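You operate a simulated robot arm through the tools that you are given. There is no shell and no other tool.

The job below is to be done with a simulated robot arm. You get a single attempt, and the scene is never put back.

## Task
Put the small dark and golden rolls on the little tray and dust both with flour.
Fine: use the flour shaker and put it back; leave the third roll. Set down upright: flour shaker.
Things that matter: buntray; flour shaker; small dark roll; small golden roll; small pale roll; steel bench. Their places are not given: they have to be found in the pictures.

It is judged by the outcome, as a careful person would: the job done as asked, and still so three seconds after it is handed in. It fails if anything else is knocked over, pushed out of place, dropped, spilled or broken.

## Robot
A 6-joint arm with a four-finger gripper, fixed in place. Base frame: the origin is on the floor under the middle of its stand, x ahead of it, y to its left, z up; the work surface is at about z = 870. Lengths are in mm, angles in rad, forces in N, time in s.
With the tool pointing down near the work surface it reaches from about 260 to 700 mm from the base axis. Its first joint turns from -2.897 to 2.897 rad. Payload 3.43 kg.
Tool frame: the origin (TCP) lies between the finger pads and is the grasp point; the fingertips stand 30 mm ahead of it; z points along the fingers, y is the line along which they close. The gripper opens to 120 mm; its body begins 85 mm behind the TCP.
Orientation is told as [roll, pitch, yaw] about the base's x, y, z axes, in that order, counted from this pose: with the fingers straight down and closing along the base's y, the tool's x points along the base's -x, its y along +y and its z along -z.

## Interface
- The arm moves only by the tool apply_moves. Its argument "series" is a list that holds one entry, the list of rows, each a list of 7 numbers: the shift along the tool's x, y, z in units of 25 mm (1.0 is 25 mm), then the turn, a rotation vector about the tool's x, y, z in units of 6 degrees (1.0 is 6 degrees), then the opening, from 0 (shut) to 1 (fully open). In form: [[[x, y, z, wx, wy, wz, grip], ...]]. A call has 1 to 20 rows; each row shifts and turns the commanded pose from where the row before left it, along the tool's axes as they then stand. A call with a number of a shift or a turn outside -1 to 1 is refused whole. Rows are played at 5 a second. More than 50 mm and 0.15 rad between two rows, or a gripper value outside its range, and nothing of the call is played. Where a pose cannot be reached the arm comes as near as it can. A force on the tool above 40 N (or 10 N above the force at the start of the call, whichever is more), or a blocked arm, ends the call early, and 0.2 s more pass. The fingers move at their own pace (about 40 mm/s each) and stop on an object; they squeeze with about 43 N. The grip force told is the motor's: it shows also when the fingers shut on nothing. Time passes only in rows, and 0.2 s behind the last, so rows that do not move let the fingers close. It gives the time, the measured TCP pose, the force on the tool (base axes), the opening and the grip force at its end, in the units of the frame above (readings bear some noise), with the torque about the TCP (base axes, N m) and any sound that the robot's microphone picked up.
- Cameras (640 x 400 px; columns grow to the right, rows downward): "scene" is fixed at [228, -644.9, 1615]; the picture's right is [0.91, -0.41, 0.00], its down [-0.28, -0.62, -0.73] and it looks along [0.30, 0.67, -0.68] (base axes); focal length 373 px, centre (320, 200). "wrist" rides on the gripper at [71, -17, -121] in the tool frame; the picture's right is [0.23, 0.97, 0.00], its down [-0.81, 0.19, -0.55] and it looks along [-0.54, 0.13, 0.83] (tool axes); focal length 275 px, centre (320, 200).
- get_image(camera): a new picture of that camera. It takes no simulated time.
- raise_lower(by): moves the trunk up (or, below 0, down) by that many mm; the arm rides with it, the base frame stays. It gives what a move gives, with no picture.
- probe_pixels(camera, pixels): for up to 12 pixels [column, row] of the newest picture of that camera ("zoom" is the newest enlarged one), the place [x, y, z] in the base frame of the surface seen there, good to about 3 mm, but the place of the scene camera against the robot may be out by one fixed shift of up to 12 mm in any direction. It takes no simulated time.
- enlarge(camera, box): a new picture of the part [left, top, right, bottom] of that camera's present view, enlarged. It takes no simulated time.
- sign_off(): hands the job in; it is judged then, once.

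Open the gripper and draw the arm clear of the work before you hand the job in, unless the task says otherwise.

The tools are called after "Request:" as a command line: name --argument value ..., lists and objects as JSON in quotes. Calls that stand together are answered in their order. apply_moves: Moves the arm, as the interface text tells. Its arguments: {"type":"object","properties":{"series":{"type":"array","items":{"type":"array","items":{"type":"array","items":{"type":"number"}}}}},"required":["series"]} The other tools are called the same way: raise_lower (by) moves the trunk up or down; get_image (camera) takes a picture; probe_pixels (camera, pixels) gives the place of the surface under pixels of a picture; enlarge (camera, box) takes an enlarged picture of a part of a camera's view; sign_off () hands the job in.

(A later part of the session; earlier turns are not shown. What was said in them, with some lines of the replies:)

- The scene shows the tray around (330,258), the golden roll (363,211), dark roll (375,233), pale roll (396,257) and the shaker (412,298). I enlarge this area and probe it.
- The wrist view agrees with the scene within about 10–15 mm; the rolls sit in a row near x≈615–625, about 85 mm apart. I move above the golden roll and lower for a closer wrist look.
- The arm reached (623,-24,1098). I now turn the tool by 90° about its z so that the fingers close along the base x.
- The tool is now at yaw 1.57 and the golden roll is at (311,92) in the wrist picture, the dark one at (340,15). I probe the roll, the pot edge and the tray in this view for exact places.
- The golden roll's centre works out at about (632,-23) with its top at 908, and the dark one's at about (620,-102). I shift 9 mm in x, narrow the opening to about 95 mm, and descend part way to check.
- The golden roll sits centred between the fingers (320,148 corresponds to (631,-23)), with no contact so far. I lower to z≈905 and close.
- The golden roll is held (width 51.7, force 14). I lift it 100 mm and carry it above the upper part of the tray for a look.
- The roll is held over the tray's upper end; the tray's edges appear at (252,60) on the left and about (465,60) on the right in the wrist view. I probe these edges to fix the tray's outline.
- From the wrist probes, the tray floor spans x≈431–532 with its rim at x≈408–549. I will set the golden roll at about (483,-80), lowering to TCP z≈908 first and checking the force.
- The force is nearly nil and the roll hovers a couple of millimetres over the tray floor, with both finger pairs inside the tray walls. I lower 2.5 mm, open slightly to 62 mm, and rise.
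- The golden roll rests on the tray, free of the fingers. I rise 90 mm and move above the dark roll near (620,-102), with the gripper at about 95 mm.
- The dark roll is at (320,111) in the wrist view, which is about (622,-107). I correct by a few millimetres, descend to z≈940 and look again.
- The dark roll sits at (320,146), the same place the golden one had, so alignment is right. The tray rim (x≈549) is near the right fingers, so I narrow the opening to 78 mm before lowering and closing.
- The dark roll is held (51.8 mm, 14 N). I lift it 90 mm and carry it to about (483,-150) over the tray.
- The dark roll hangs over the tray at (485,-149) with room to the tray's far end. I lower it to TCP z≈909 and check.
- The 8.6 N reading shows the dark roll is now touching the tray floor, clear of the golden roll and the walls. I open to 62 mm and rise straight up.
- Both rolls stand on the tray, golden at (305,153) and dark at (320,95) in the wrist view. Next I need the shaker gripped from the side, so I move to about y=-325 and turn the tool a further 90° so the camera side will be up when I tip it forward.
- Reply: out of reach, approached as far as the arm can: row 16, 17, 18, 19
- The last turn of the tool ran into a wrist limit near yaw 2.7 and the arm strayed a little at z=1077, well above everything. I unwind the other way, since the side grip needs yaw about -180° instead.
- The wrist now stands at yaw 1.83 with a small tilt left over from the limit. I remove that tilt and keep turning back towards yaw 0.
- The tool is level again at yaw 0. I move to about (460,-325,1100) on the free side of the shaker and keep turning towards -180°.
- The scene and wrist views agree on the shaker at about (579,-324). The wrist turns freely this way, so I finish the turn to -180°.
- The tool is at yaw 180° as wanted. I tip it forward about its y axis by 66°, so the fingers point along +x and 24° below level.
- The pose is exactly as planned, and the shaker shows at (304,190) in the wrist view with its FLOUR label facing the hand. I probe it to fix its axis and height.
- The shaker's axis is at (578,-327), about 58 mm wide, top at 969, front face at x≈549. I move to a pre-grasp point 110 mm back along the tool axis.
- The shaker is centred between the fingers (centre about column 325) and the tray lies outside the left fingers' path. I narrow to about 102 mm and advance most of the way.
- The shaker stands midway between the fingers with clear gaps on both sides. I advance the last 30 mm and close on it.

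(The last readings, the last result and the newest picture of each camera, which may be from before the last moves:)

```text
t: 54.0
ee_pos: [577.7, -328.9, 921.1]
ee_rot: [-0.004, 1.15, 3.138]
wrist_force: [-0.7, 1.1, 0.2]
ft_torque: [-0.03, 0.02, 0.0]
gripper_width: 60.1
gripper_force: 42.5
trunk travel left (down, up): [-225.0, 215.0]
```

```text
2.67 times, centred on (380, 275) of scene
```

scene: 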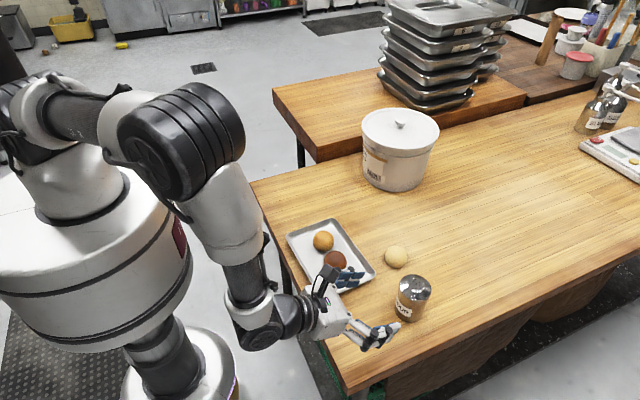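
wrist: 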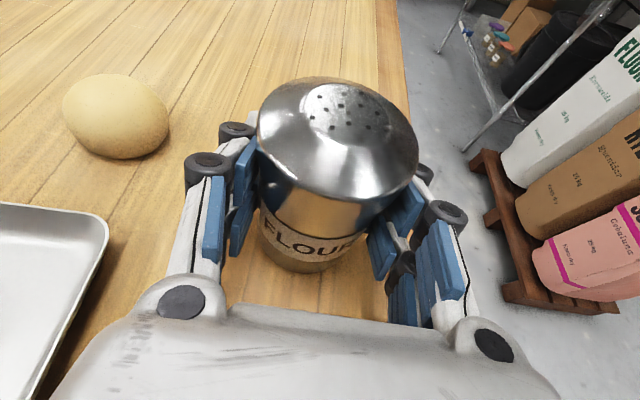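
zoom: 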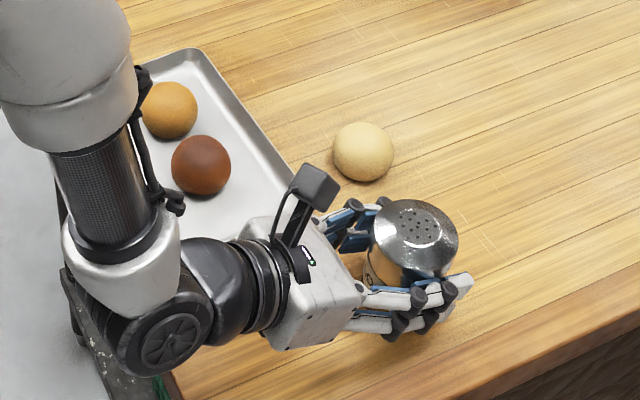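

The shaker is firmly held (60.1 mm, 42.5 N) at TCP (577.7,-328.9,921.1), which I note for putting it back. I lift it straight up about 130 mm, upright.

Request:
apply_moves --series '[[[0.365, 0, -0.163, 0, 0, 0, 0.2], [0.73, 0, -0.325, 0, 0, 0, 0.2], [0.73, 0, -0.325, 0, 0, 0, 0.2], [0.73, 0, -0.325, 0, 0, 0, 0.2], [0.73, 0, -0.325, 0, 0, 0, 0.2], [0.73, 0, -0.325, 0, 0, 0, 0.2], [0.73, 0, -0.325, 0, 0, 0, 0.2], [0, 0, 0, 0, 0, 0, 0.2]]]'

Request:
get_image --camera "wrist"

Request:
get_image --camera "scene"

```text
t: 55.8
ee_pos: [578.2, -328.9, 1050.3]
ee_rot: [-0.006, 1.15, 3.136]
wrist_force: [-0.1, 0.0, -2.2]
ft_torque: [0.01, 0.0, -0.03]
gripper_width: 60.3
gripper_force: 42.2
trunk travel left (down, up): [-225.0, 215.0]
```

```text
taken
```

wrist: 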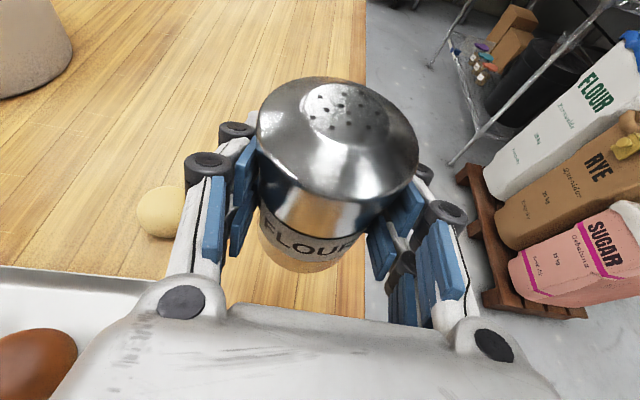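

```text
taken
```

scene: 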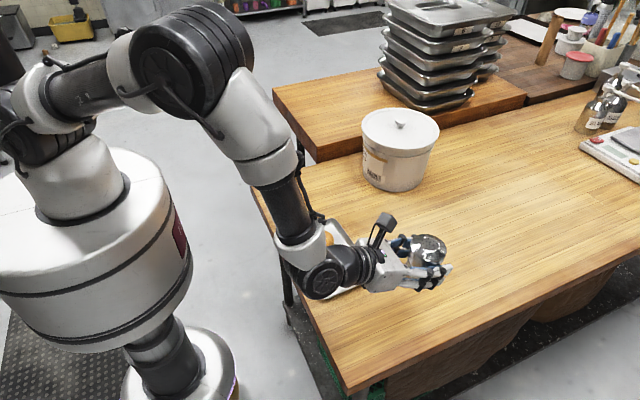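

The shaker is up and steady, about 2.2 N in weight. I carry it upright to about (510,-200,1070) and swing the tool heading about the vertical by 54° so that the wrist stays comfortably away from the base.

Request:
apply_moves --series '[[[-0.054, -0.737, -0.402, 0, 0, 0, 0.2], [-0.054, -0.737, -0.402, 0, 0, 0, 0.2], [-0.054, -0.737, -0.402, 0, 0, 0, 0.2], [-0.054, -0.737, -0.402, 0, 0, 0, 0.2], [-0.054, -0.737, -0.402, 0, 0, 0, 0.2], [-0.054, -0.737, -0.402, 0, 0, 0, 0.2], [-0.054, -0.737, -0.402, 0, 0, 0, 0.2], [0, 0, 0, 0.9135, 0, -0.4067, 0.2], [0, 0, 0, 0.9135, 0, -0.4067, 0.2], [0, 0, 0, 0.9135, 0, -0.4067, 0.2], [0, 0, 0, 0.9135, 0, -0.4067, 0.2], [0, 0, 0, 0.9135, 0, -0.4067, 0.2], [0, 0, 0, 0.9135, 0, -0.4067, 0.2], [0, 0, 0, 0.9135, 0, -0.4067, 0.2], [0, 0, 0, 0.9135, 0, -0.4067, 0.2], [0, 0, 0, 0.9135, 0, -0.4067, 0.2], [0, 0, 0, 0, 0, 0, 0.2]]]'

Request:
get_image --camera "scene"

Request:
get_image --camera "wrist"

```text
t: 59.4
ee_pos: [509.9, -200.1, 1069.0]
ee_rot: [-0.006, 1.152, -2.205]
wrist_force: [-1.2, -0.4, -1.1]
ft_torque: [0.0, 0.01, 0.01]
gripper_width: 60.1
gripper_force: 42.6
trunk travel left (down, up): [-225.0, 215.0]
```

```text
taken
```

scene: 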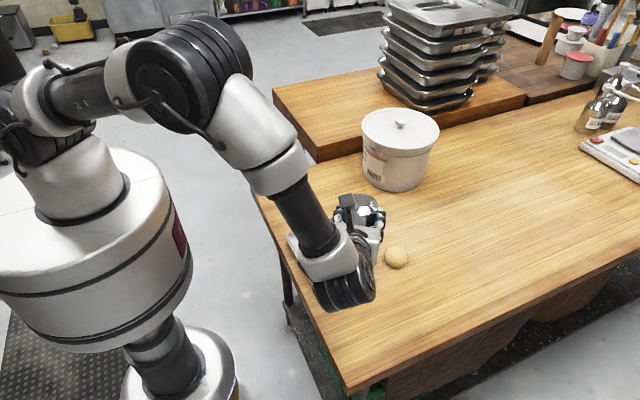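

```text
taken
```

wrist: 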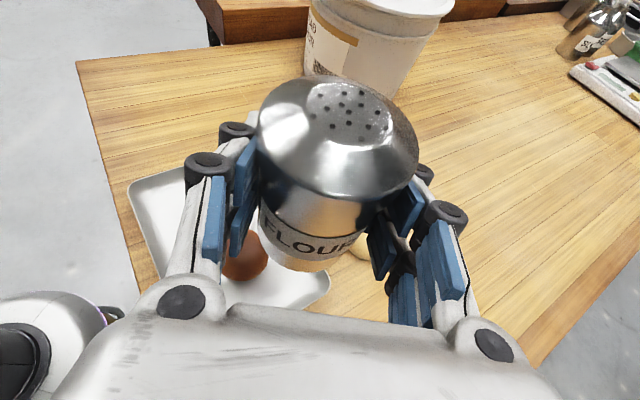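

The shaker is upright at heading 54°, clear of everything. I bring it over the tray to about (505,-125,1075) and pitch the tool up by 42°, so that a later half-turn of the wrist will invert it almost fully.

Request:
apply_moves --series '[[[0.385, -0.645, 0.667, 0, 0, 0, 0.2], [0.385, -0.645, 0.667, 0, 0, 0, 0.2], [0.385, -0.645, 0.667, 0, 0, 0, 0.2], [0, 0, 0, 0, 1, 0, 0.2], [0, 0, 0, 0, 1, 0, 0.2], [0, 0, 0, 0, 1, 0, 0.2], [0, 0, 0, 0, 1, 0, 0.2], [0, 0, 0, 0, 1, 0, 0.2], [0, 0, 0, 0, 1, 0, 0.2], [0, 0, 0, 0, 1, 0, 0.2], [0, 0, 0, 0, 0, 0, 0.2]]]'

Request:
get_image --camera "scene"

Request:
get_image --camera "wrist"

```text
t: 61.8
ee_pos: [505.4, -124.9, 1076.2]
ee_rot: [-3.134, 1.253, 0.948]
wrist_force: [0.3, 0.1, -2.9]
ft_torque: [-0.02, 0.03, 0.03]
gripper_width: 60.2
gripper_force: 42.8
trunk travel left (down, up): [-225.0, 215.0]
```

```text
taken
```

scene: 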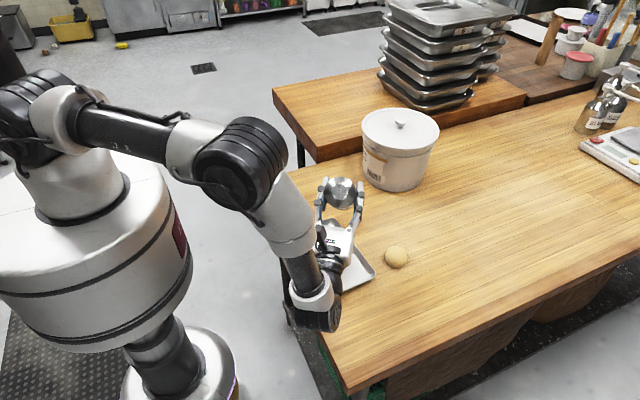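

```text
taken
```

wrist: 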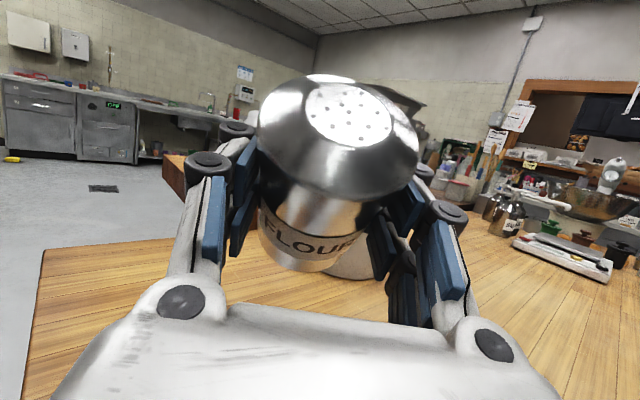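

The hand is in place with the shaker leaning back 42° and nothing spilled. I start the half-turn about the tool axis over the tray's middle, first 90°.

Request:
apply_moves --series '[[[0, 0, 0, 0, 0, -1, 0.2], [0, 0, 0, 0, 0, -1, 0.2], [0, 0, 0, 0, 0, -1, 0.2], [0, 0, 0, 0, 0, -1, 0.2], [0, 0, 0, 0, 0, -1, 0.2], [0, 0, 0, 0, 0, -1, 0.2], [0, 0, 0, 0, 0, -1, 0.2], [0, 0, 0, 0, 0, -1, 0.2], [0, 0, 0, 0, 0, -1, 0.2], [0, 0, 0, 0, 0, -1, 0.2], [0, 0, 0, 0, 0, -1, 0.2], [0, 0, 0, 0, 0, -1, 0.2], [0, 0, 0, 0, 0, -1, 0.2]]]'

Request:
get_image --camera "scene"

Request:
get_image --camera "wrist"

```text
t: 64.6
ee_pos: [505.4, -125.0, 1076.6]
ee_rot: [1.891, 0.199, -0.566]
wrist_force: [0.6, 0.2, -1.7]
ft_torque: [-0.01, 0.03, 0.01]
gripper_width: 60.3
gripper_force: 42.9
trunk travel left (down, up): [-225.0, 215.0]
```

```text
taken
```

scene: 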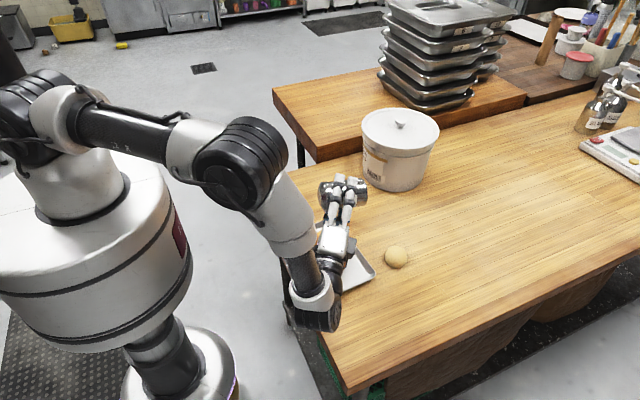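

```text
taken
```

wrist: 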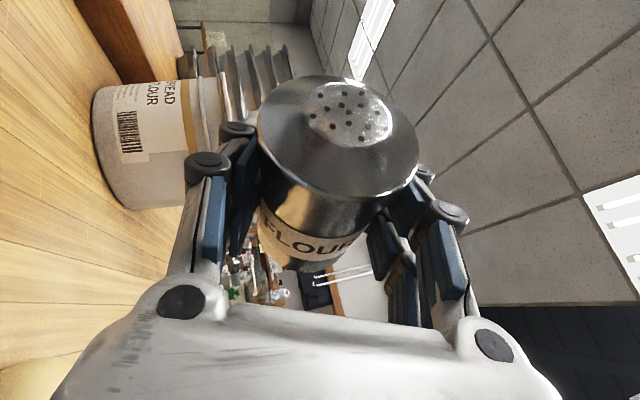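

The half-turn is going well at 78°, with the shaker on its side and the tray still beneath it. I finish the remaining 102° so the holes face down.

Request:
apply_moves --series '[[[0, 0, 0, 0, 0, -1, 0.2], [0, 0, 0, 0, 0, -1, 0.2], [0, 0, 0, 0, 0, -1, 0.2], [0, 0, 0, 0, 0, -1, 0.2], [0, 0, 0, 0, 0, -1, 0.2], [0, 0, 0, 0, 0, -1, 0.2], [0, 0, 0, 0, 0, -1, 0.2], [0, 0, 0, 0, 0, -1, 0.2], [0, 0, 0, 0, 0, -1, 0.2], [0, 0, 0, 0, 0, -1, 0.2], [0, 0, 0, 0, 0, -1, 0.2], [0, 0, 0, 0, 0, -1, 0.2], [0, 0, 0, 0, 0, -1, 0.2], [0, 0, 0, 0, 0, -1, 0.2], [0, 0, 0, 0, 0, -1, 0.2], [0, 0, 0, 0, 0, -1, 0.2], [0, 0, 0, 0, 0, -1, 0.2]]]'

Request:
get_image --camera "scene"

Request:
enlarge --camera "scene" --box '[270, 150, 450, 310]'

```text
t: 68.2
ee_pos: [504.9, -124.0, 1077.2]
ee_rot: [3.14, -1.256, -2.198]
wrist_force: [0.0, -0.1, -1.8]
ft_torque: [0.0, 0.02, -0.01]
gripper_width: 60.2
gripper_force: 43.1
trunk travel left (down, up): [-225.0, 215.0]
```

```text
taken
```

scene: 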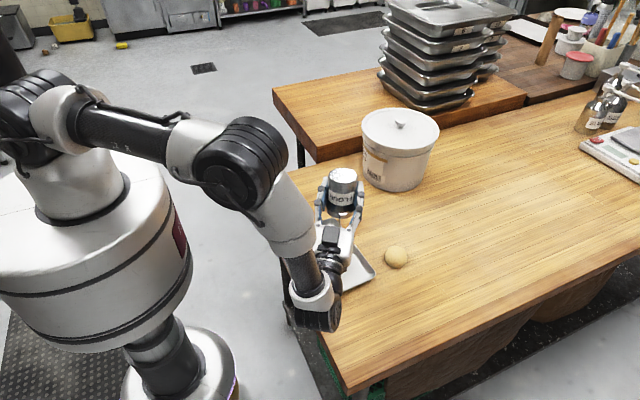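

```text
2.50 times, centred on (360, 230) of scene
```

zoom: 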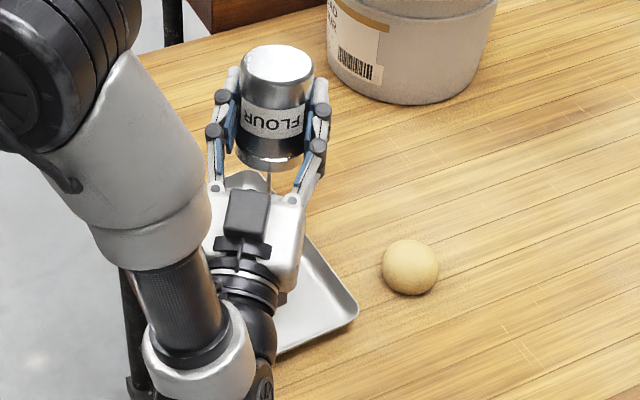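

The shaker is now upside down (label inverted at (340,198)), held firmly. I move its holes over the golden roll at (484,-80) and lower a little.

Request:
apply_moves --series '[[[0.433, 0.57, 0.255, 0, 0, 0, 0.2], [0.433, 0.57, 0.255, 0, 0, 0, 0.2], [0.433, 0.57, 0.255, 0, 0, 0, 0.2], [0, 0, 0, 0, 0, 0, 0.2]]]'

Request:
enlarge --camera "scene" --box '[290, 150, 400, 260]'

Request:
get_image --camera "wrist"

```text
t: 69.2
ee_pos: [497.8, -86.4, 1050.7]
ee_rot: [3.124, -1.257, -2.179]
wrist_force: [-0.3, -0.1, -1.3]
ft_torque: [-0.01, 0.01, -0.03]
gripper_width: 60.4
gripper_force: 43.1
out of reach, approached as far as the arm can: row 3
trunk travel left (down, up): [-225.0, 215.0]
```

```text
3.64 times, centred on (345, 205) of scene
```

zoom: 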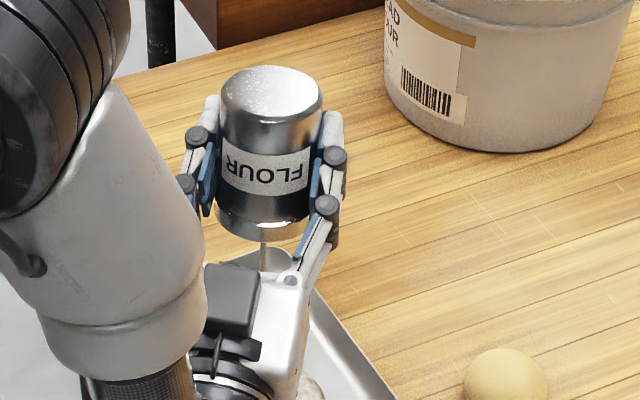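

```text
taken
```

wrist: 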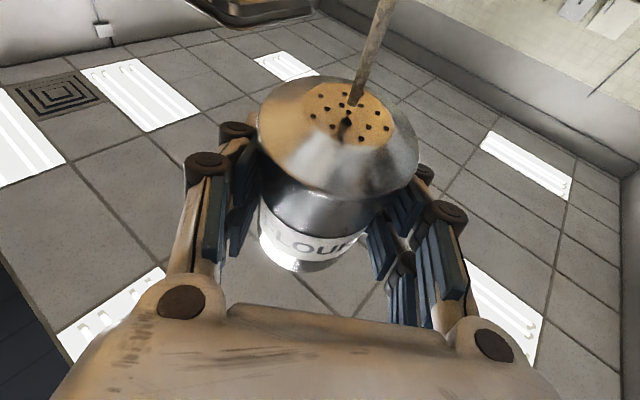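

A thin stream of flour is already coming from the lid (wrist view at (355,90)), landing about on the golden roll at (495,-90). I keep it there briefly with a small shake, then move over to the dark roll at (483,-152).

Request:
apply_moves --series '[[[-0.285, 0, 0.093, 0, 0, 0, 0.2], [0.285, 0, -0.093, 0, 0, 0, 0.2], [0, 0, 0, 0, 0, 0, 0.2], [-0.236, -0.357, -0.725, 0, 0, 0, 0.2], [-0.236, -0.357, -0.725, 0, 0, 0, 0.2], [-0.236, -0.357, -0.725, 0, 0, 0, 0.2]]]'

Request:
enlarge --camera "scene" --box '[290, 170, 400, 310]'

Request:
get_image --camera "wrist"

```text
t: 70.6
ee_pos: [485.1, -148.4, 1051.9]
ee_rot: [3.134, -1.257, -2.196]
wrist_force: [1.1, -0.6, -2.5]
ft_torque: [-0.04, 0.0, -0.02]
gripper_width: 60.3
gripper_force: 43.1
trunk travel left (down, up): [-225.0, 215.0]
```

```text
2.86 times, centred on (345, 240) of scene
```

zoom: 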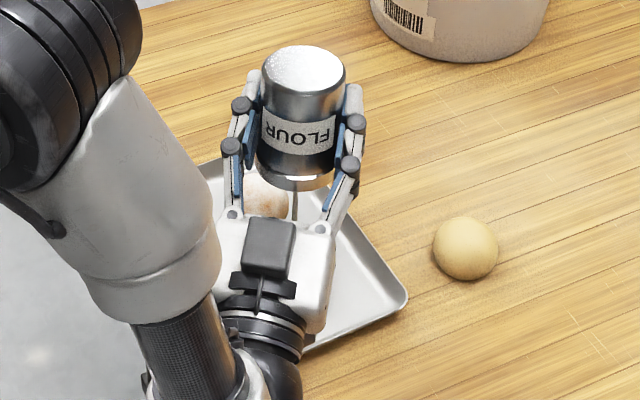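

```text
taken
```

wrist: 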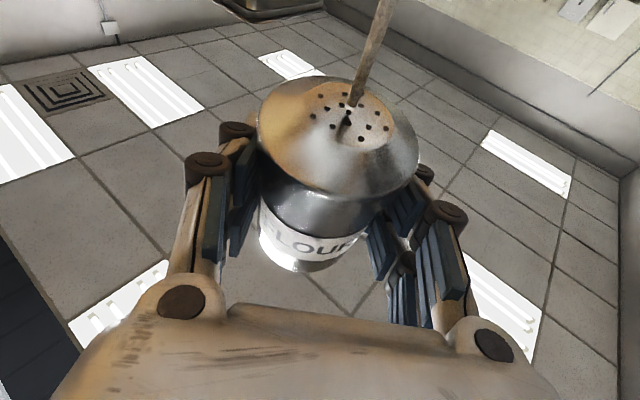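

The golden roll shows white dust, and the stream is now over the dark roll. I dwell there with a small shake, then shift to the tray's middle and turn the shaker back up.

Request:
apply_moves --series '[[[-0.285, 0, 0.093, 0, 0, 0, 0.2], [0.285, 0, -0.093, 0, 0, 0, 0.2], [-0.285, 0, 0.093, 0, 0, 0, 0.2], [0.163, -0.112, 0.5, 0, 0, 0, 0.2], [0.163, -0.112, 0.5, 0, 0, 1, 0.2], [0, 0, 0, 0, 0, 1, 0.2], [0, 0, 0, 0, 0, 1, 0.2], [0, 0, 0, 0, 0, 1, 0.2], [0, 0, 0, 0, 0, 1, 0.2], [0, 0, 0, 0, 0, 1, 0.2], [0, 0, 0, 0, 0, 1, 0.2], [0, 0, 0, 0, 0, 1, 0.2], [0, 0, 0, 0, 0, 1, 0.2], [0, 0, 0, 0, 0, 1, 0.2], [0, 0, 0, 0, 0, 1, 0.2], [0, 0, 0, 0, 0, 1, 0.2], [0, 0, 0, 0, 0, 1, 0.2], [0, 0, 0, 0, 0, 1, 0.2], [0, 0, 0, 0, 0, 1, 0.2], [0, 0, 0, 0, 0, 1, 0.2]]]'

Request:
get_image --camera "wrist"

Request:
get_image --camera "scene"

```text
t: 74.8
ee_pos: [506.3, -130.3, 1058.9]
ee_rot: [1.887, 0.104, -0.596]
wrist_force: [1.5, 0.6, -1.7]
ft_torque: [0.0, 0.01, -0.02]
gripper_width: 60.2
gripper_force: 43.0
trunk travel left (down, up): [-225.0, 215.0]
```

```text
taken
```

wrist: 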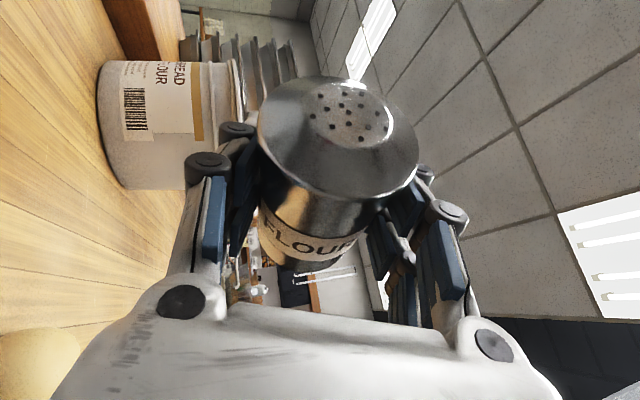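

```text
taken
```

scene: 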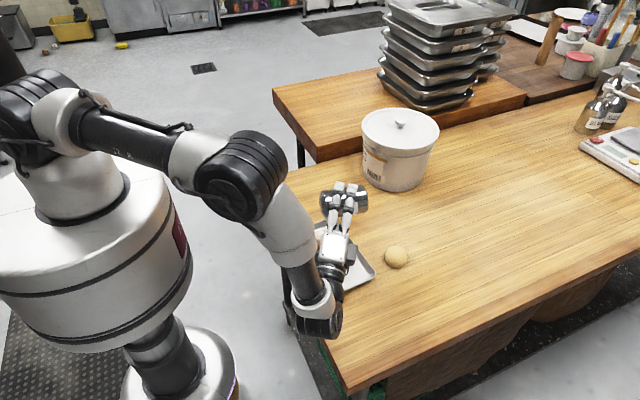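

The stream has stopped and the shaker is on its side again. I finish turning it back (84° more) and begin pitching the tool down so the shaker stands upright.

Request:
apply_moves --series '[[[0, 0, 0, 0, 0, 1, 0.2], [0, 0, 0, 0, 0, 1, 0.2], [0, 0, 0, 0, 0, 1, 0.2], [0, 0, 0, 0, 0, 1, 0.2], [0, 0, 0, 0, 0, 1, 0.2], [0, 0, 0, 0, 0, 1, 0.2], [0, 0, 0, 0, 0, 1, 0.2], [0, 0, 0, 0, 0, 1, 0.2], [0, 0, 0, 0, 0, 1, 0.2], [0, 0, 0, 0, 0, 1, 0.2], [0, 0, 0, 0, 0, 1, 0.2], [0, 0, 0, 0, 0, 1, 0.2], [0, 0, 0, 0, 0, 1, 0.2], [0, 0, 0, 0, 0, 1, 0.2], [0, 0, 0, 0, -1, 0, 0.2], [0, 0, 0, 0, -1, 0, 0.2], [0, 0, 0, 0, -1, 0, 0.2], [0, 0, 0, 0, -1, 0, 0.2], [0, 0, 0, 0, -1, 0, 0.2]]]'

Request:
get_image --camera "wrist"

Request:
get_image --camera "scene"

```text
t: 78.8
ee_pos: [506.5, -130.6, 1057.6]
ee_rot: [-0.013, 1.359, -2.213]
wrist_force: [-0.1, -0.6, -2.2]
ft_torque: [-0.01, -0.05, -0.02]
gripper_width: 60.2
gripper_force: 42.4
trunk travel left (down, up): [-225.0, 215.0]
```

```text
taken
```

wrist: 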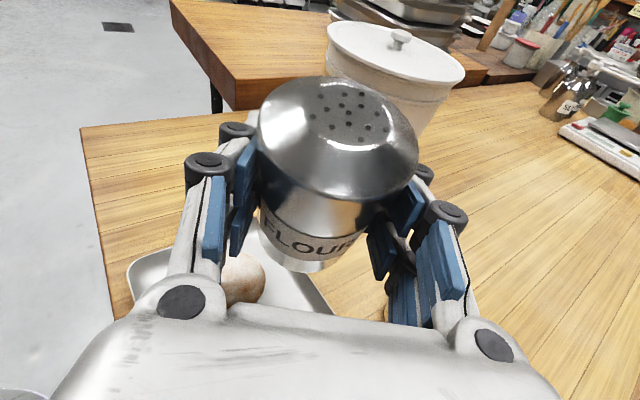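

```text
taken
```

scene: 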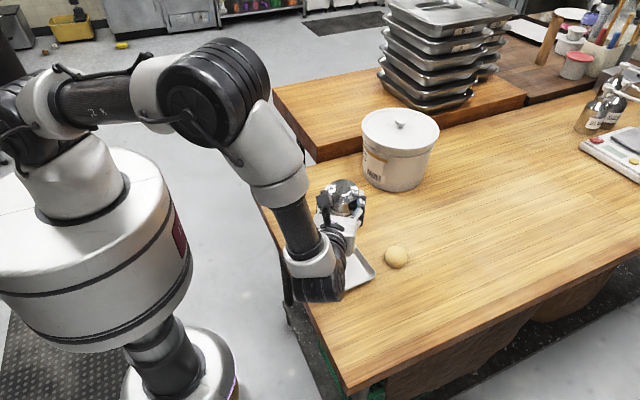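

The shaker is nearly upright (pitch 1.36, needing 1.15) and the golden roll visible at (243,277) looks floured. I finish the pitch, back away to (510,-200,1069) and swing the heading back to +x.

Request:
apply_moves --series '[[[0, 0, 0, 0, -1, 0, 0.2], [0, 0, 0, 0, -1, 0, 0.2], [-0.147, 0.596, -0.723, 0, 0, 0, 0.2], [-0.147, 0.596, -0.723, 0, 0, 0, 0.2], [-0.147, 0.596, -0.723, 0, 0, 0, 0.2], [0, 0, 0, -0.9135, 0, 0.4067, 0.2], [0, 0, 0, -0.9135, 0, 0.4067, 0.2], [0, 0, 0, -0.9135, 0, 0.4067, 0.2], [0, 0, 0, -0.9135, 0, 0.4067, 0.2], [0, 0, 0, -0.9135, 0, 0.4067, 0.2], [0, 0, 0, -0.9135, 0, 0.4067, 0.2], [0, 0, 0, -0.9135, 0, 0.4067, 0.2], [0, 0, 0, -0.9135, 0, 0.4067, 0.2], [0, 0, 0, -0.9135, 0, 0.4067, 0.2], [0, 0, 0, 0, 0, 0, 0.2]]]'

Request:
get_image --camera "wrist"

Request:
get_image --camera "scene"

```text
t: 82.0
ee_pos: [511.2, -200.9, 1068.7]
ee_rot: [-0.004, 1.15, 3.136]
wrist_force: [0.0, 0.2, -2.3]
ft_torque: [-0.01, -0.01, -0.03]
gripper_width: 60.0
gripper_force: 43.0
trunk travel left (down, up): [-225.0, 215.0]
```

```text
taken
```

wrist: 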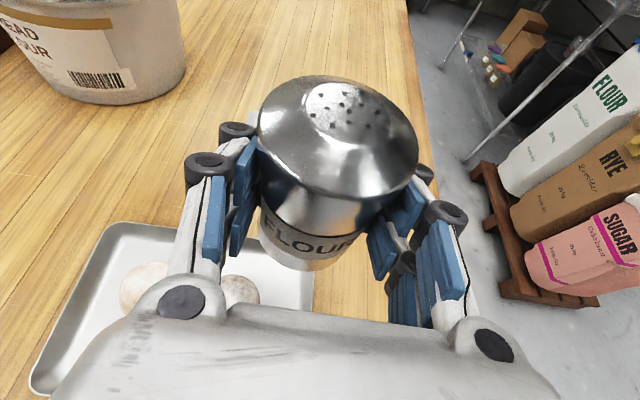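

```text
taken
```

scene: 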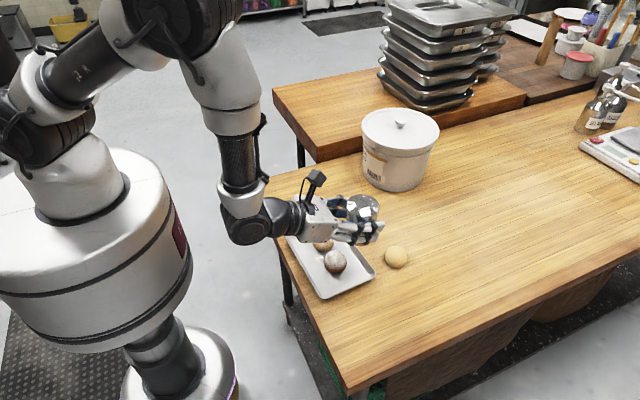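

Both rolls now look powdered with white in the scene picture near (335,262) and (323,245). I enlarge to confirm the dusting before putting the shaker back.

Request:
enlarge --camera "scene" --box '[280, 220, 410, 310]'

Request:
enlarge --camera "wrist" --box '[20, 200, 340, 400]'

```text
4.44 times, centred on (345, 265) of scene
```

zoom: 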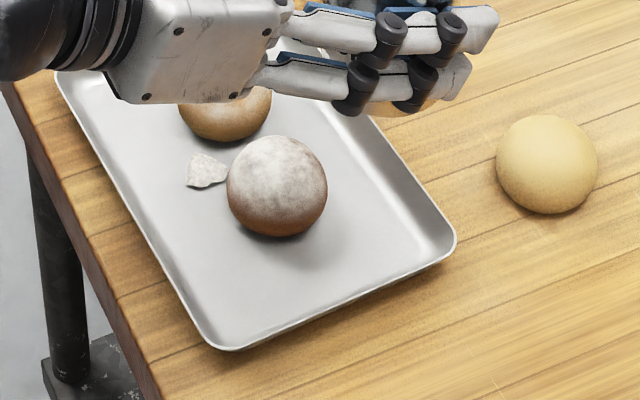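

```text
2.00 times, centred on (180, 300) of wrist
```

zoom: 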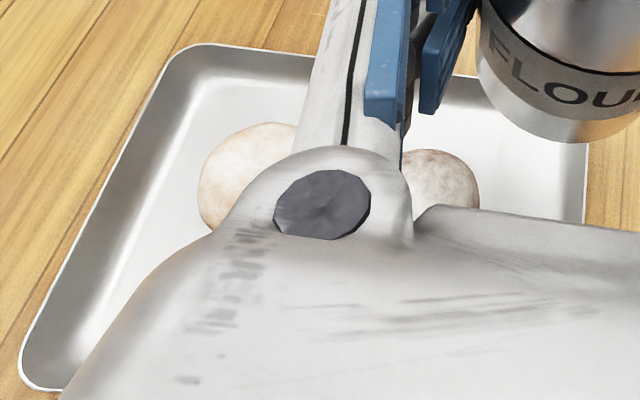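

Both rolls are dusted (dark one clearly white on top, golden powdered), with only a small patch of flour inside the tray and none on the bench. I carry the shaker upright back above its original spot.

Request:
apply_moves --series '[[[0.058, 0.731, 0.39, 0, 0, 0, 0.2], [0.058, 0.731, 0.39, 0, 0, 0, 0.2], [0.058, 0.731, 0.39, 0, 0, 0, 0.2], [0.058, 0.731, 0.39, 0, 0, 0, 0.2], [0.058, 0.731, 0.39, 0, 0, 0, 0.2], [0.058, 0.731, 0.39, 0, 0, 0, 0.2], [0.058, 0.731, 0.39, 0, 0, 0, 0.2], [0, 0, 0, 0, 0, 0, 0.2]]]'

Request:
get_image --camera "scene"

Request:
enlarge --camera "scene" --box '[270, 200, 430, 320]'

```text
t: 83.8
ee_pos: [577.5, -328.4, 1052.2]
ee_rot: [-0.003, 1.15, 3.137]
wrist_force: [-0.1, -0.5, -2.1]
ft_torque: [-0.01, 0.03, -0.01]
gripper_width: 60.1
gripper_force: 43.6
trunk travel left (down, up): [-225.0, 215.0]
```

```text
taken
```

scene: 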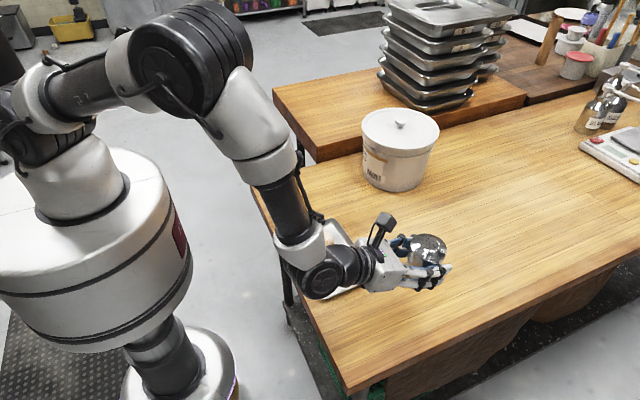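

```text
3.33 times, centred on (350, 260) of scene
```

zoom: 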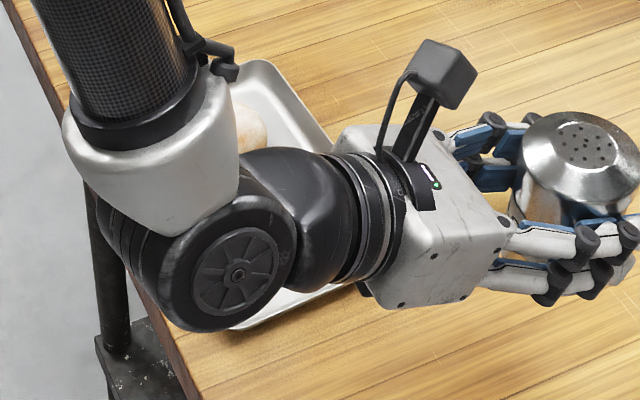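

The shaker is straight above its old spot (577.5,-328.4). I lower it straight down, slowing near the bench.

Request:
apply_moves --series '[[[-0.731, 0, 0.325, 0, 0, 0, 0.2], [-0.731, 0, 0.325, 0, 0, 0, 0.2], [-0.731, 0, 0.325, 0, 0, 0, 0.2], [-0.731, 0, 0.325, 0, 0, 0, 0.2], [-0.731, 0, 0.325, 0, 0, 0, 0.2], [-0.548, 0, 0.244, 0, 0, 0, 0.2], [-0.274, 0, 0.122, 0, 0, 0, 0.2], [-0.091, 0, 0.041, 0, 0, 0, 0.2], [0, 0, 0, 0, 0, 0, 0.2]]]'

Request:
get_image --camera "wrist"

```text
t: 85.8
ee_pos: [576.8, -327.6, 926.6]
ee_rot: [-0.004, 1.152, 3.139]
wrist_force: [-0.2, -0.5, -2.4]
ft_torque: [-0.01, -0.02, -0.01]
gripper_width: 60.1
gripper_force: 43.0
trunk travel left (down, up): [-225.0, 215.0]
```

```text
taken
```

wrist: 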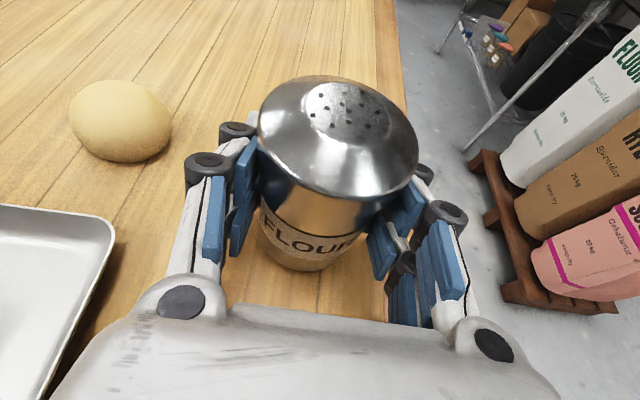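

The TCP is at z=926.6, about 5 mm above the original grasp height, with no contact yet. I lower 4 mm and then a touch more.

Request:
apply_moves --series '[[[-0.073, -0.02, 0.033, 0, 0, 0, 0.2], [-0.073, -0.02, 0.033, 0, 0, 0, 0.2], [-0.045, 0, 0.02, 0, 0, 0, 0.2], [0, 0, 0, 0, 0, 0, 0.2]]]'

```text
t: 86.8
ee_pos: [577.0, -327.3, 921.0]
ee_rot: [-0.001, 1.149, 3.139]
wrist_force: [0.1, 1.2, -0.3]
ft_torque: [0.02, 0.05, -0.02]
gripper_width: 60.1
gripper_force: 42.7
trunk travel left (down, up): [-225.0, 215.0]
```

The downward load fell from 2.4 N to 0.3 N, so the bench now carries the shaker at z=921.0. I open the fingers.

Request:
apply_moves --series '[[[0, 0, 0, 0, 0, 0, 0.54], [0, 0, 0, 0, 0, 0, 0.6], [0, 0, 0, 0, 0, 0, 0.7], [0, 0, 0, 0, 0, 0, 0.85], [0, 0, 0, 0, 0, 0, 0.85], [0, 0, 0, 0, 0, 0, 0.85]]]'

Request:
get_image --camera "wrist"

Request:
enlarge --camera "scene" --box '[290, 200, 470, 350]'

```text
t: 88.2
ee_pos: [577.1, -327.5, 922.1]
ee_rot: [-0.006, 1.149, 3.138]
wrist_force: [-0.5, 1.0, 0.0]
ft_torque: [0.03, 0.0, -0.01]
gripper_width: 102.0
gripper_force: 0.1
trunk travel left (down, up): [-225.0, 215.0]
```

```text
taken
```

wrist: 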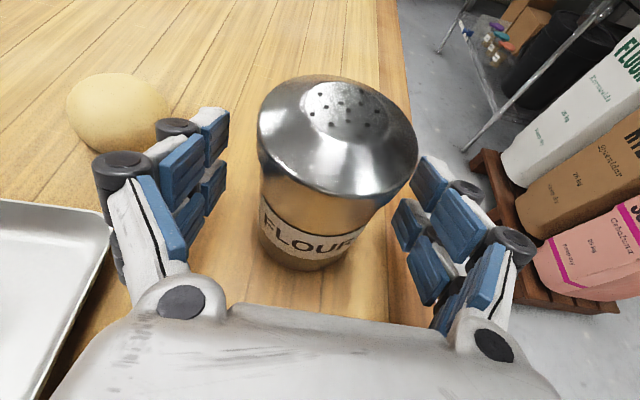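

```text
2.67 times, centred on (380, 275) of scene
```

zoom: 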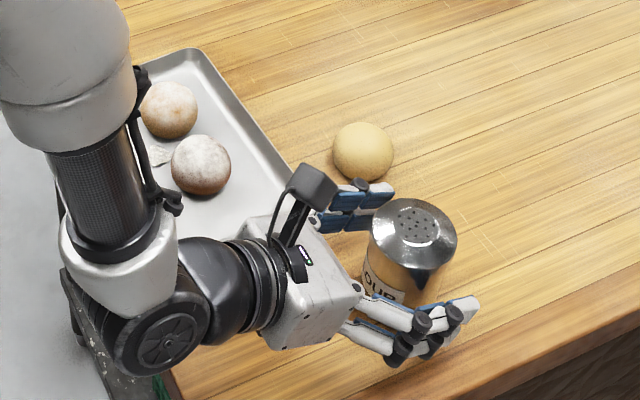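

The shaker stands upright and free, in its former place, and both rolls are visibly dusted. I back straight out along the tool axis and then rise.

Request:
apply_moves --series '[[[0, 0, -0.4, 0, 0, 0, 0.85], [0, 0, -0.7, 0, 0, 0, 0.85], [0, 0, -0.8, 0, 0, 0, 0.85], [0, 0, -0.8, 0, 0, 0, 0.85], [0, 0, -0.8, 0, 0, 0, 0.85], [0, 0, -0.8, 0, 0, 0, 0.85], [0, 0, -0.6, 0, 0, 0, 0.85], [0.73, 0, -0.325, 0, 0, 0, 0.85], [0.73, 0, -0.325, 0, 0, 0, 0.85], [0.73, 0, -0.325, 0, 0, 0, 0.85], [0.73, 0, -0.325, 0, 0, 0, 0.85], [0.73, 0, -0.325, 0, 0, 0, 0.85], [0.73, 0, -0.325, 0, 0, 0, 0.85], [0.73, 0, -0.325, 0, 0, 0, 0.85], [0, 0, 0, 0, 0, 0, 0.85]]]'

Request:
get_image --camera "wrist"

Request:
get_image --camera "scene"

```text
t: 91.4
ee_pos: [465.3, -327.6, 1111.4]
ee_rot: [-0.005, 1.151, 3.136]
wrist_force: [0.1, -0.8, -0.1]
ft_torque: [0.01, -0.01, 0.02]
gripper_width: 102.2
gripper_force: 0.0
trunk travel left (down, up): [-225.0, 215.0]
```

```text
taken
```

wrist: 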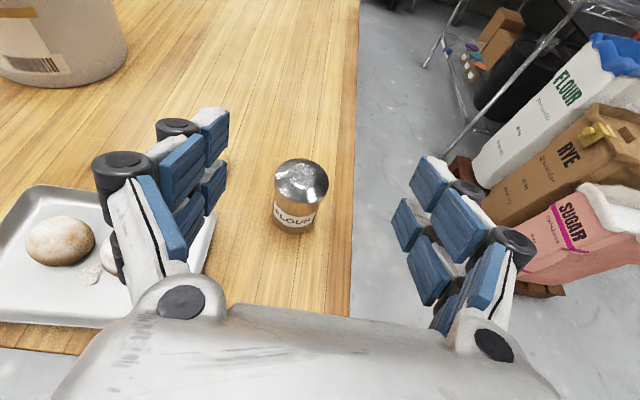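

```text
taken
```

scene: 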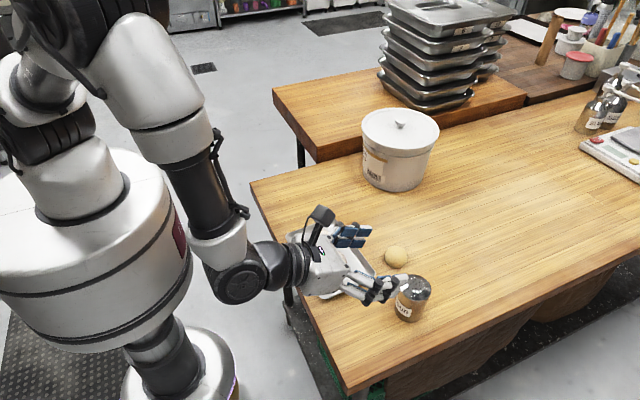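

The shaker stands where it was, at (412,298) in the scene. I rise further, tip the tool back down, and then will draw the arm away for a clear final view.

Request:
apply_moves --series '[[[0.73, 0, -0.325, 0, 0, 0, 0.85], [0.73, 0, -0.325, 0, 0, 0, 0.85], [0.73, 0, -0.325, 0, 0, 0, 0.85], [0.73, 0, -0.325, 0, 0, 0, 0.85], [0, 0, 0, 0, -1, 0, 0.85], [0, 0, 0, 0, -1, 0, 0.85], [0, 0, 0, 0, -1, 0, 0.85], [0, 0, 0, 0, -1, 0, 0.85], [0, 0, 0, 0, -1, 0, 0.85], [0, 0, 0, 0, -1, 0, 0.85], [0, 0, 0, 0, -1, 0, 0.85], [0, 0, 0, 0, -1, 0, 0.85], [0, 0, 0, 0, -1, 0, 0.85], [0, 0, 0, 0, -1, 0, 0.85], [0, 0, 0, 0, -1, 0, 0.85], [0, 0, 0, 0, 0, 0, 0.85]]]'

Request:
get_image --camera "scene"

```text
t: 94.8
ee_pos: [464.4, -327.1, 1190.8]
ee_rot: [0.0, -0.002, 3.14]
wrist_force: [0.3, 0.3, -0.4]
ft_torque: [-0.02, -0.02, 0.03]
gripper_width: 102.2
gripper_force: 0.1
trunk travel left (down, up): [-225.0, 215.0]
```

```text
taken
```

scene: 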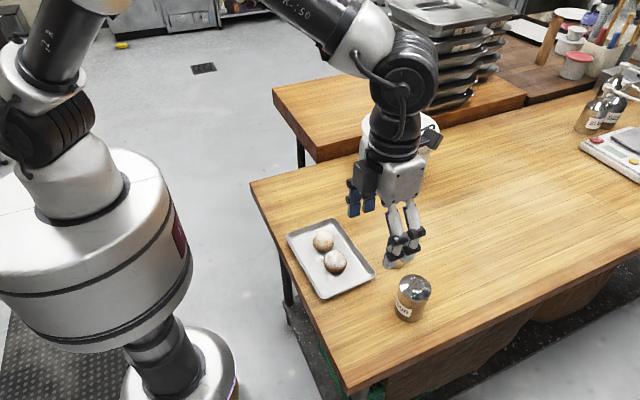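

The view shows both rolls dusted on the tray and the shaker upright at (412,298). I unwind the wrist by 90° before moving the arm off to the left, to stay away from its limit.

Request:
apply_moves --series '[[[0, 0, 0, 0, 0, -1, 0.85], [0, 0, 0, 0, 0, -1, 0.85], [0, 0, 0, 0, 0, -1, 0.85], [0, 0, 0, 0, 0, -1, 0.85], [0, 0, 0, 0, 0, -1, 0.85], [0, 0, 0, 0, 0, -1, 0.85], [0, 0, 0, 0, 0, -1, 0.85], [0, 0, 0, 0, 0, -1, 0.85], [0, 0, 0, 0, 0, -1, 0.85], [0, 0, 0, 0, 0, -1, 0.85], [0, 0, 0, 0, 0, -1, 0.85], [0, 0, 0, 0, 0, -1, 0.85], [0, 0, 0, 0, 0, -1, 0.85], [0, 0, 0, 0, 0, -1, 0.85], [0, 0, 0, 0, 0, -1, 0.85], [0, 0, -0.8, 0, 0, 0, 0.85], [0, 0, -0.8, 0, 0, 0, 0.85]]]'

```text
t: 98.4
ee_pos: [465.5, -328.4, 1232.6]
ee_rot: [-0.002, 0.003, -1.571]
wrist_force: [0.1, 0.0, 0.7]
ft_torque: [-0.03, 0.04, 0.0]
gripper_width: 101.9
gripper_force: 0.1
trunk travel left (down, up): [-225.0, 215.0]
```

The arm is at (465,-328,1233), yaw -1.57, so tool x points along base +y. I move it 350 mm to +y, high above the bench, for a clear view.

Request:
apply_moves --series '[[[1, 0, 0, 0, 0, 0, 0.85], [1, 0, 0, 0, 0, 0, 0.85], [1, 0, 0, 0, 0, 0, 0.85], [1, 0, 0, 0, 0, 0, 0.85], [1, 0, 0, 0, 0, 0, 0.85], [1, 0, 0, 0, 0, 0, 0.85], [1, 0, 0, 0, 0, 0, 0.85], [1, 0, 0, 0, 0, 0, 0.85], [1, 0, 0, 0, 0, 0, 0.85], [1, 0, 0, 0, 0, 0, 0.85], [1, 0, 0, 0, 0, 0, 0.85], [1, 0, 0, 0, 0, 0, 0.85], [1, 0, 0, 0, 0, 0, 0.85], [1, 0, 0, 0, 0, 0, 0.85], [0, 0, 0, 0, 0, 0, 0.85]]]'

Request:
get_image --camera "scene"

Request:
enlarge --camera "scene" --box '[270, 180, 450, 330]'

Request:
get_image --camera "wrist"

```text
t: 101.6
ee_pos: [466.3, 21.4, 1231.1]
ee_rot: [0.0, 0.0, -1.573]
wrist_force: [0.5, -0.7, -0.9]
ft_torque: [0.01, 0.0, -0.04]
gripper_width: 101.9
gripper_force: 0.1
trunk travel left (down, up): [-225.0, 215.0]
```

```text
taken
```

scene: 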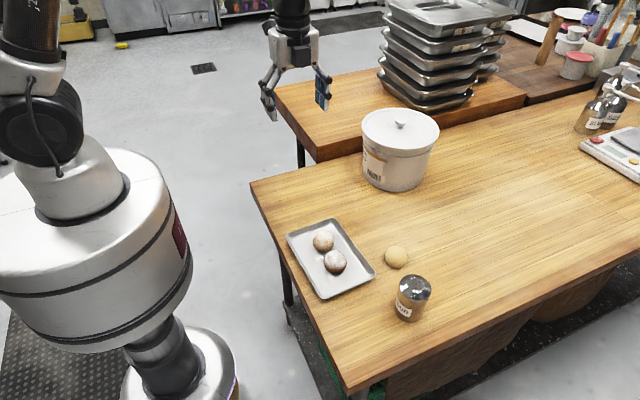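

```text
2.67 times, centred on (360, 255) of scene
```

zoom: 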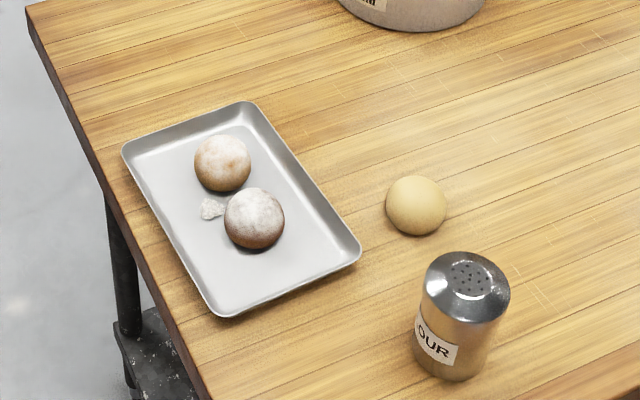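

```text
taken
```

wrist: 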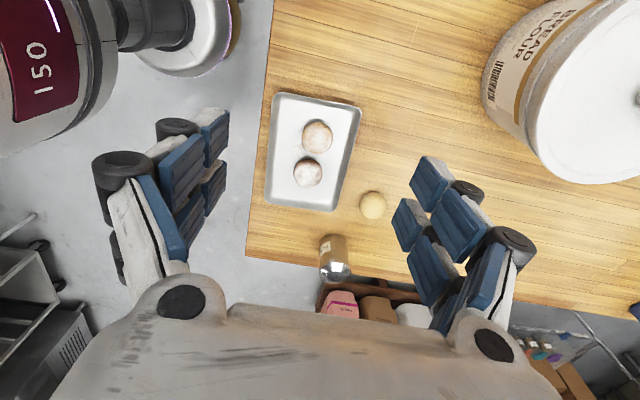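

The final view shows both rolls dusted on the unmoved tray, the pale roll clean and in place at (396,257), and the shaker upright at its old spot (412,298). The gripper is open and the arm clear, so I hand the job in.

Request:
sign_off

```text
The job is handed in.
```

The small golden and dark rolls are on the little tray, and both are dusted with flour. I've handed the job in.

- **Flour shaker:** it is upright and back where it started.
- **Pale roll:** it wasn't moved and has no flour on it.
- **Spilled flour:** a small patch of flour landed inside the tray, beside the rolls. None was visible on the bench.
- **Arm:** the gripper is open and clear of the work. The wrist reached a turning limit once while high above the bench, and nothing was touched.
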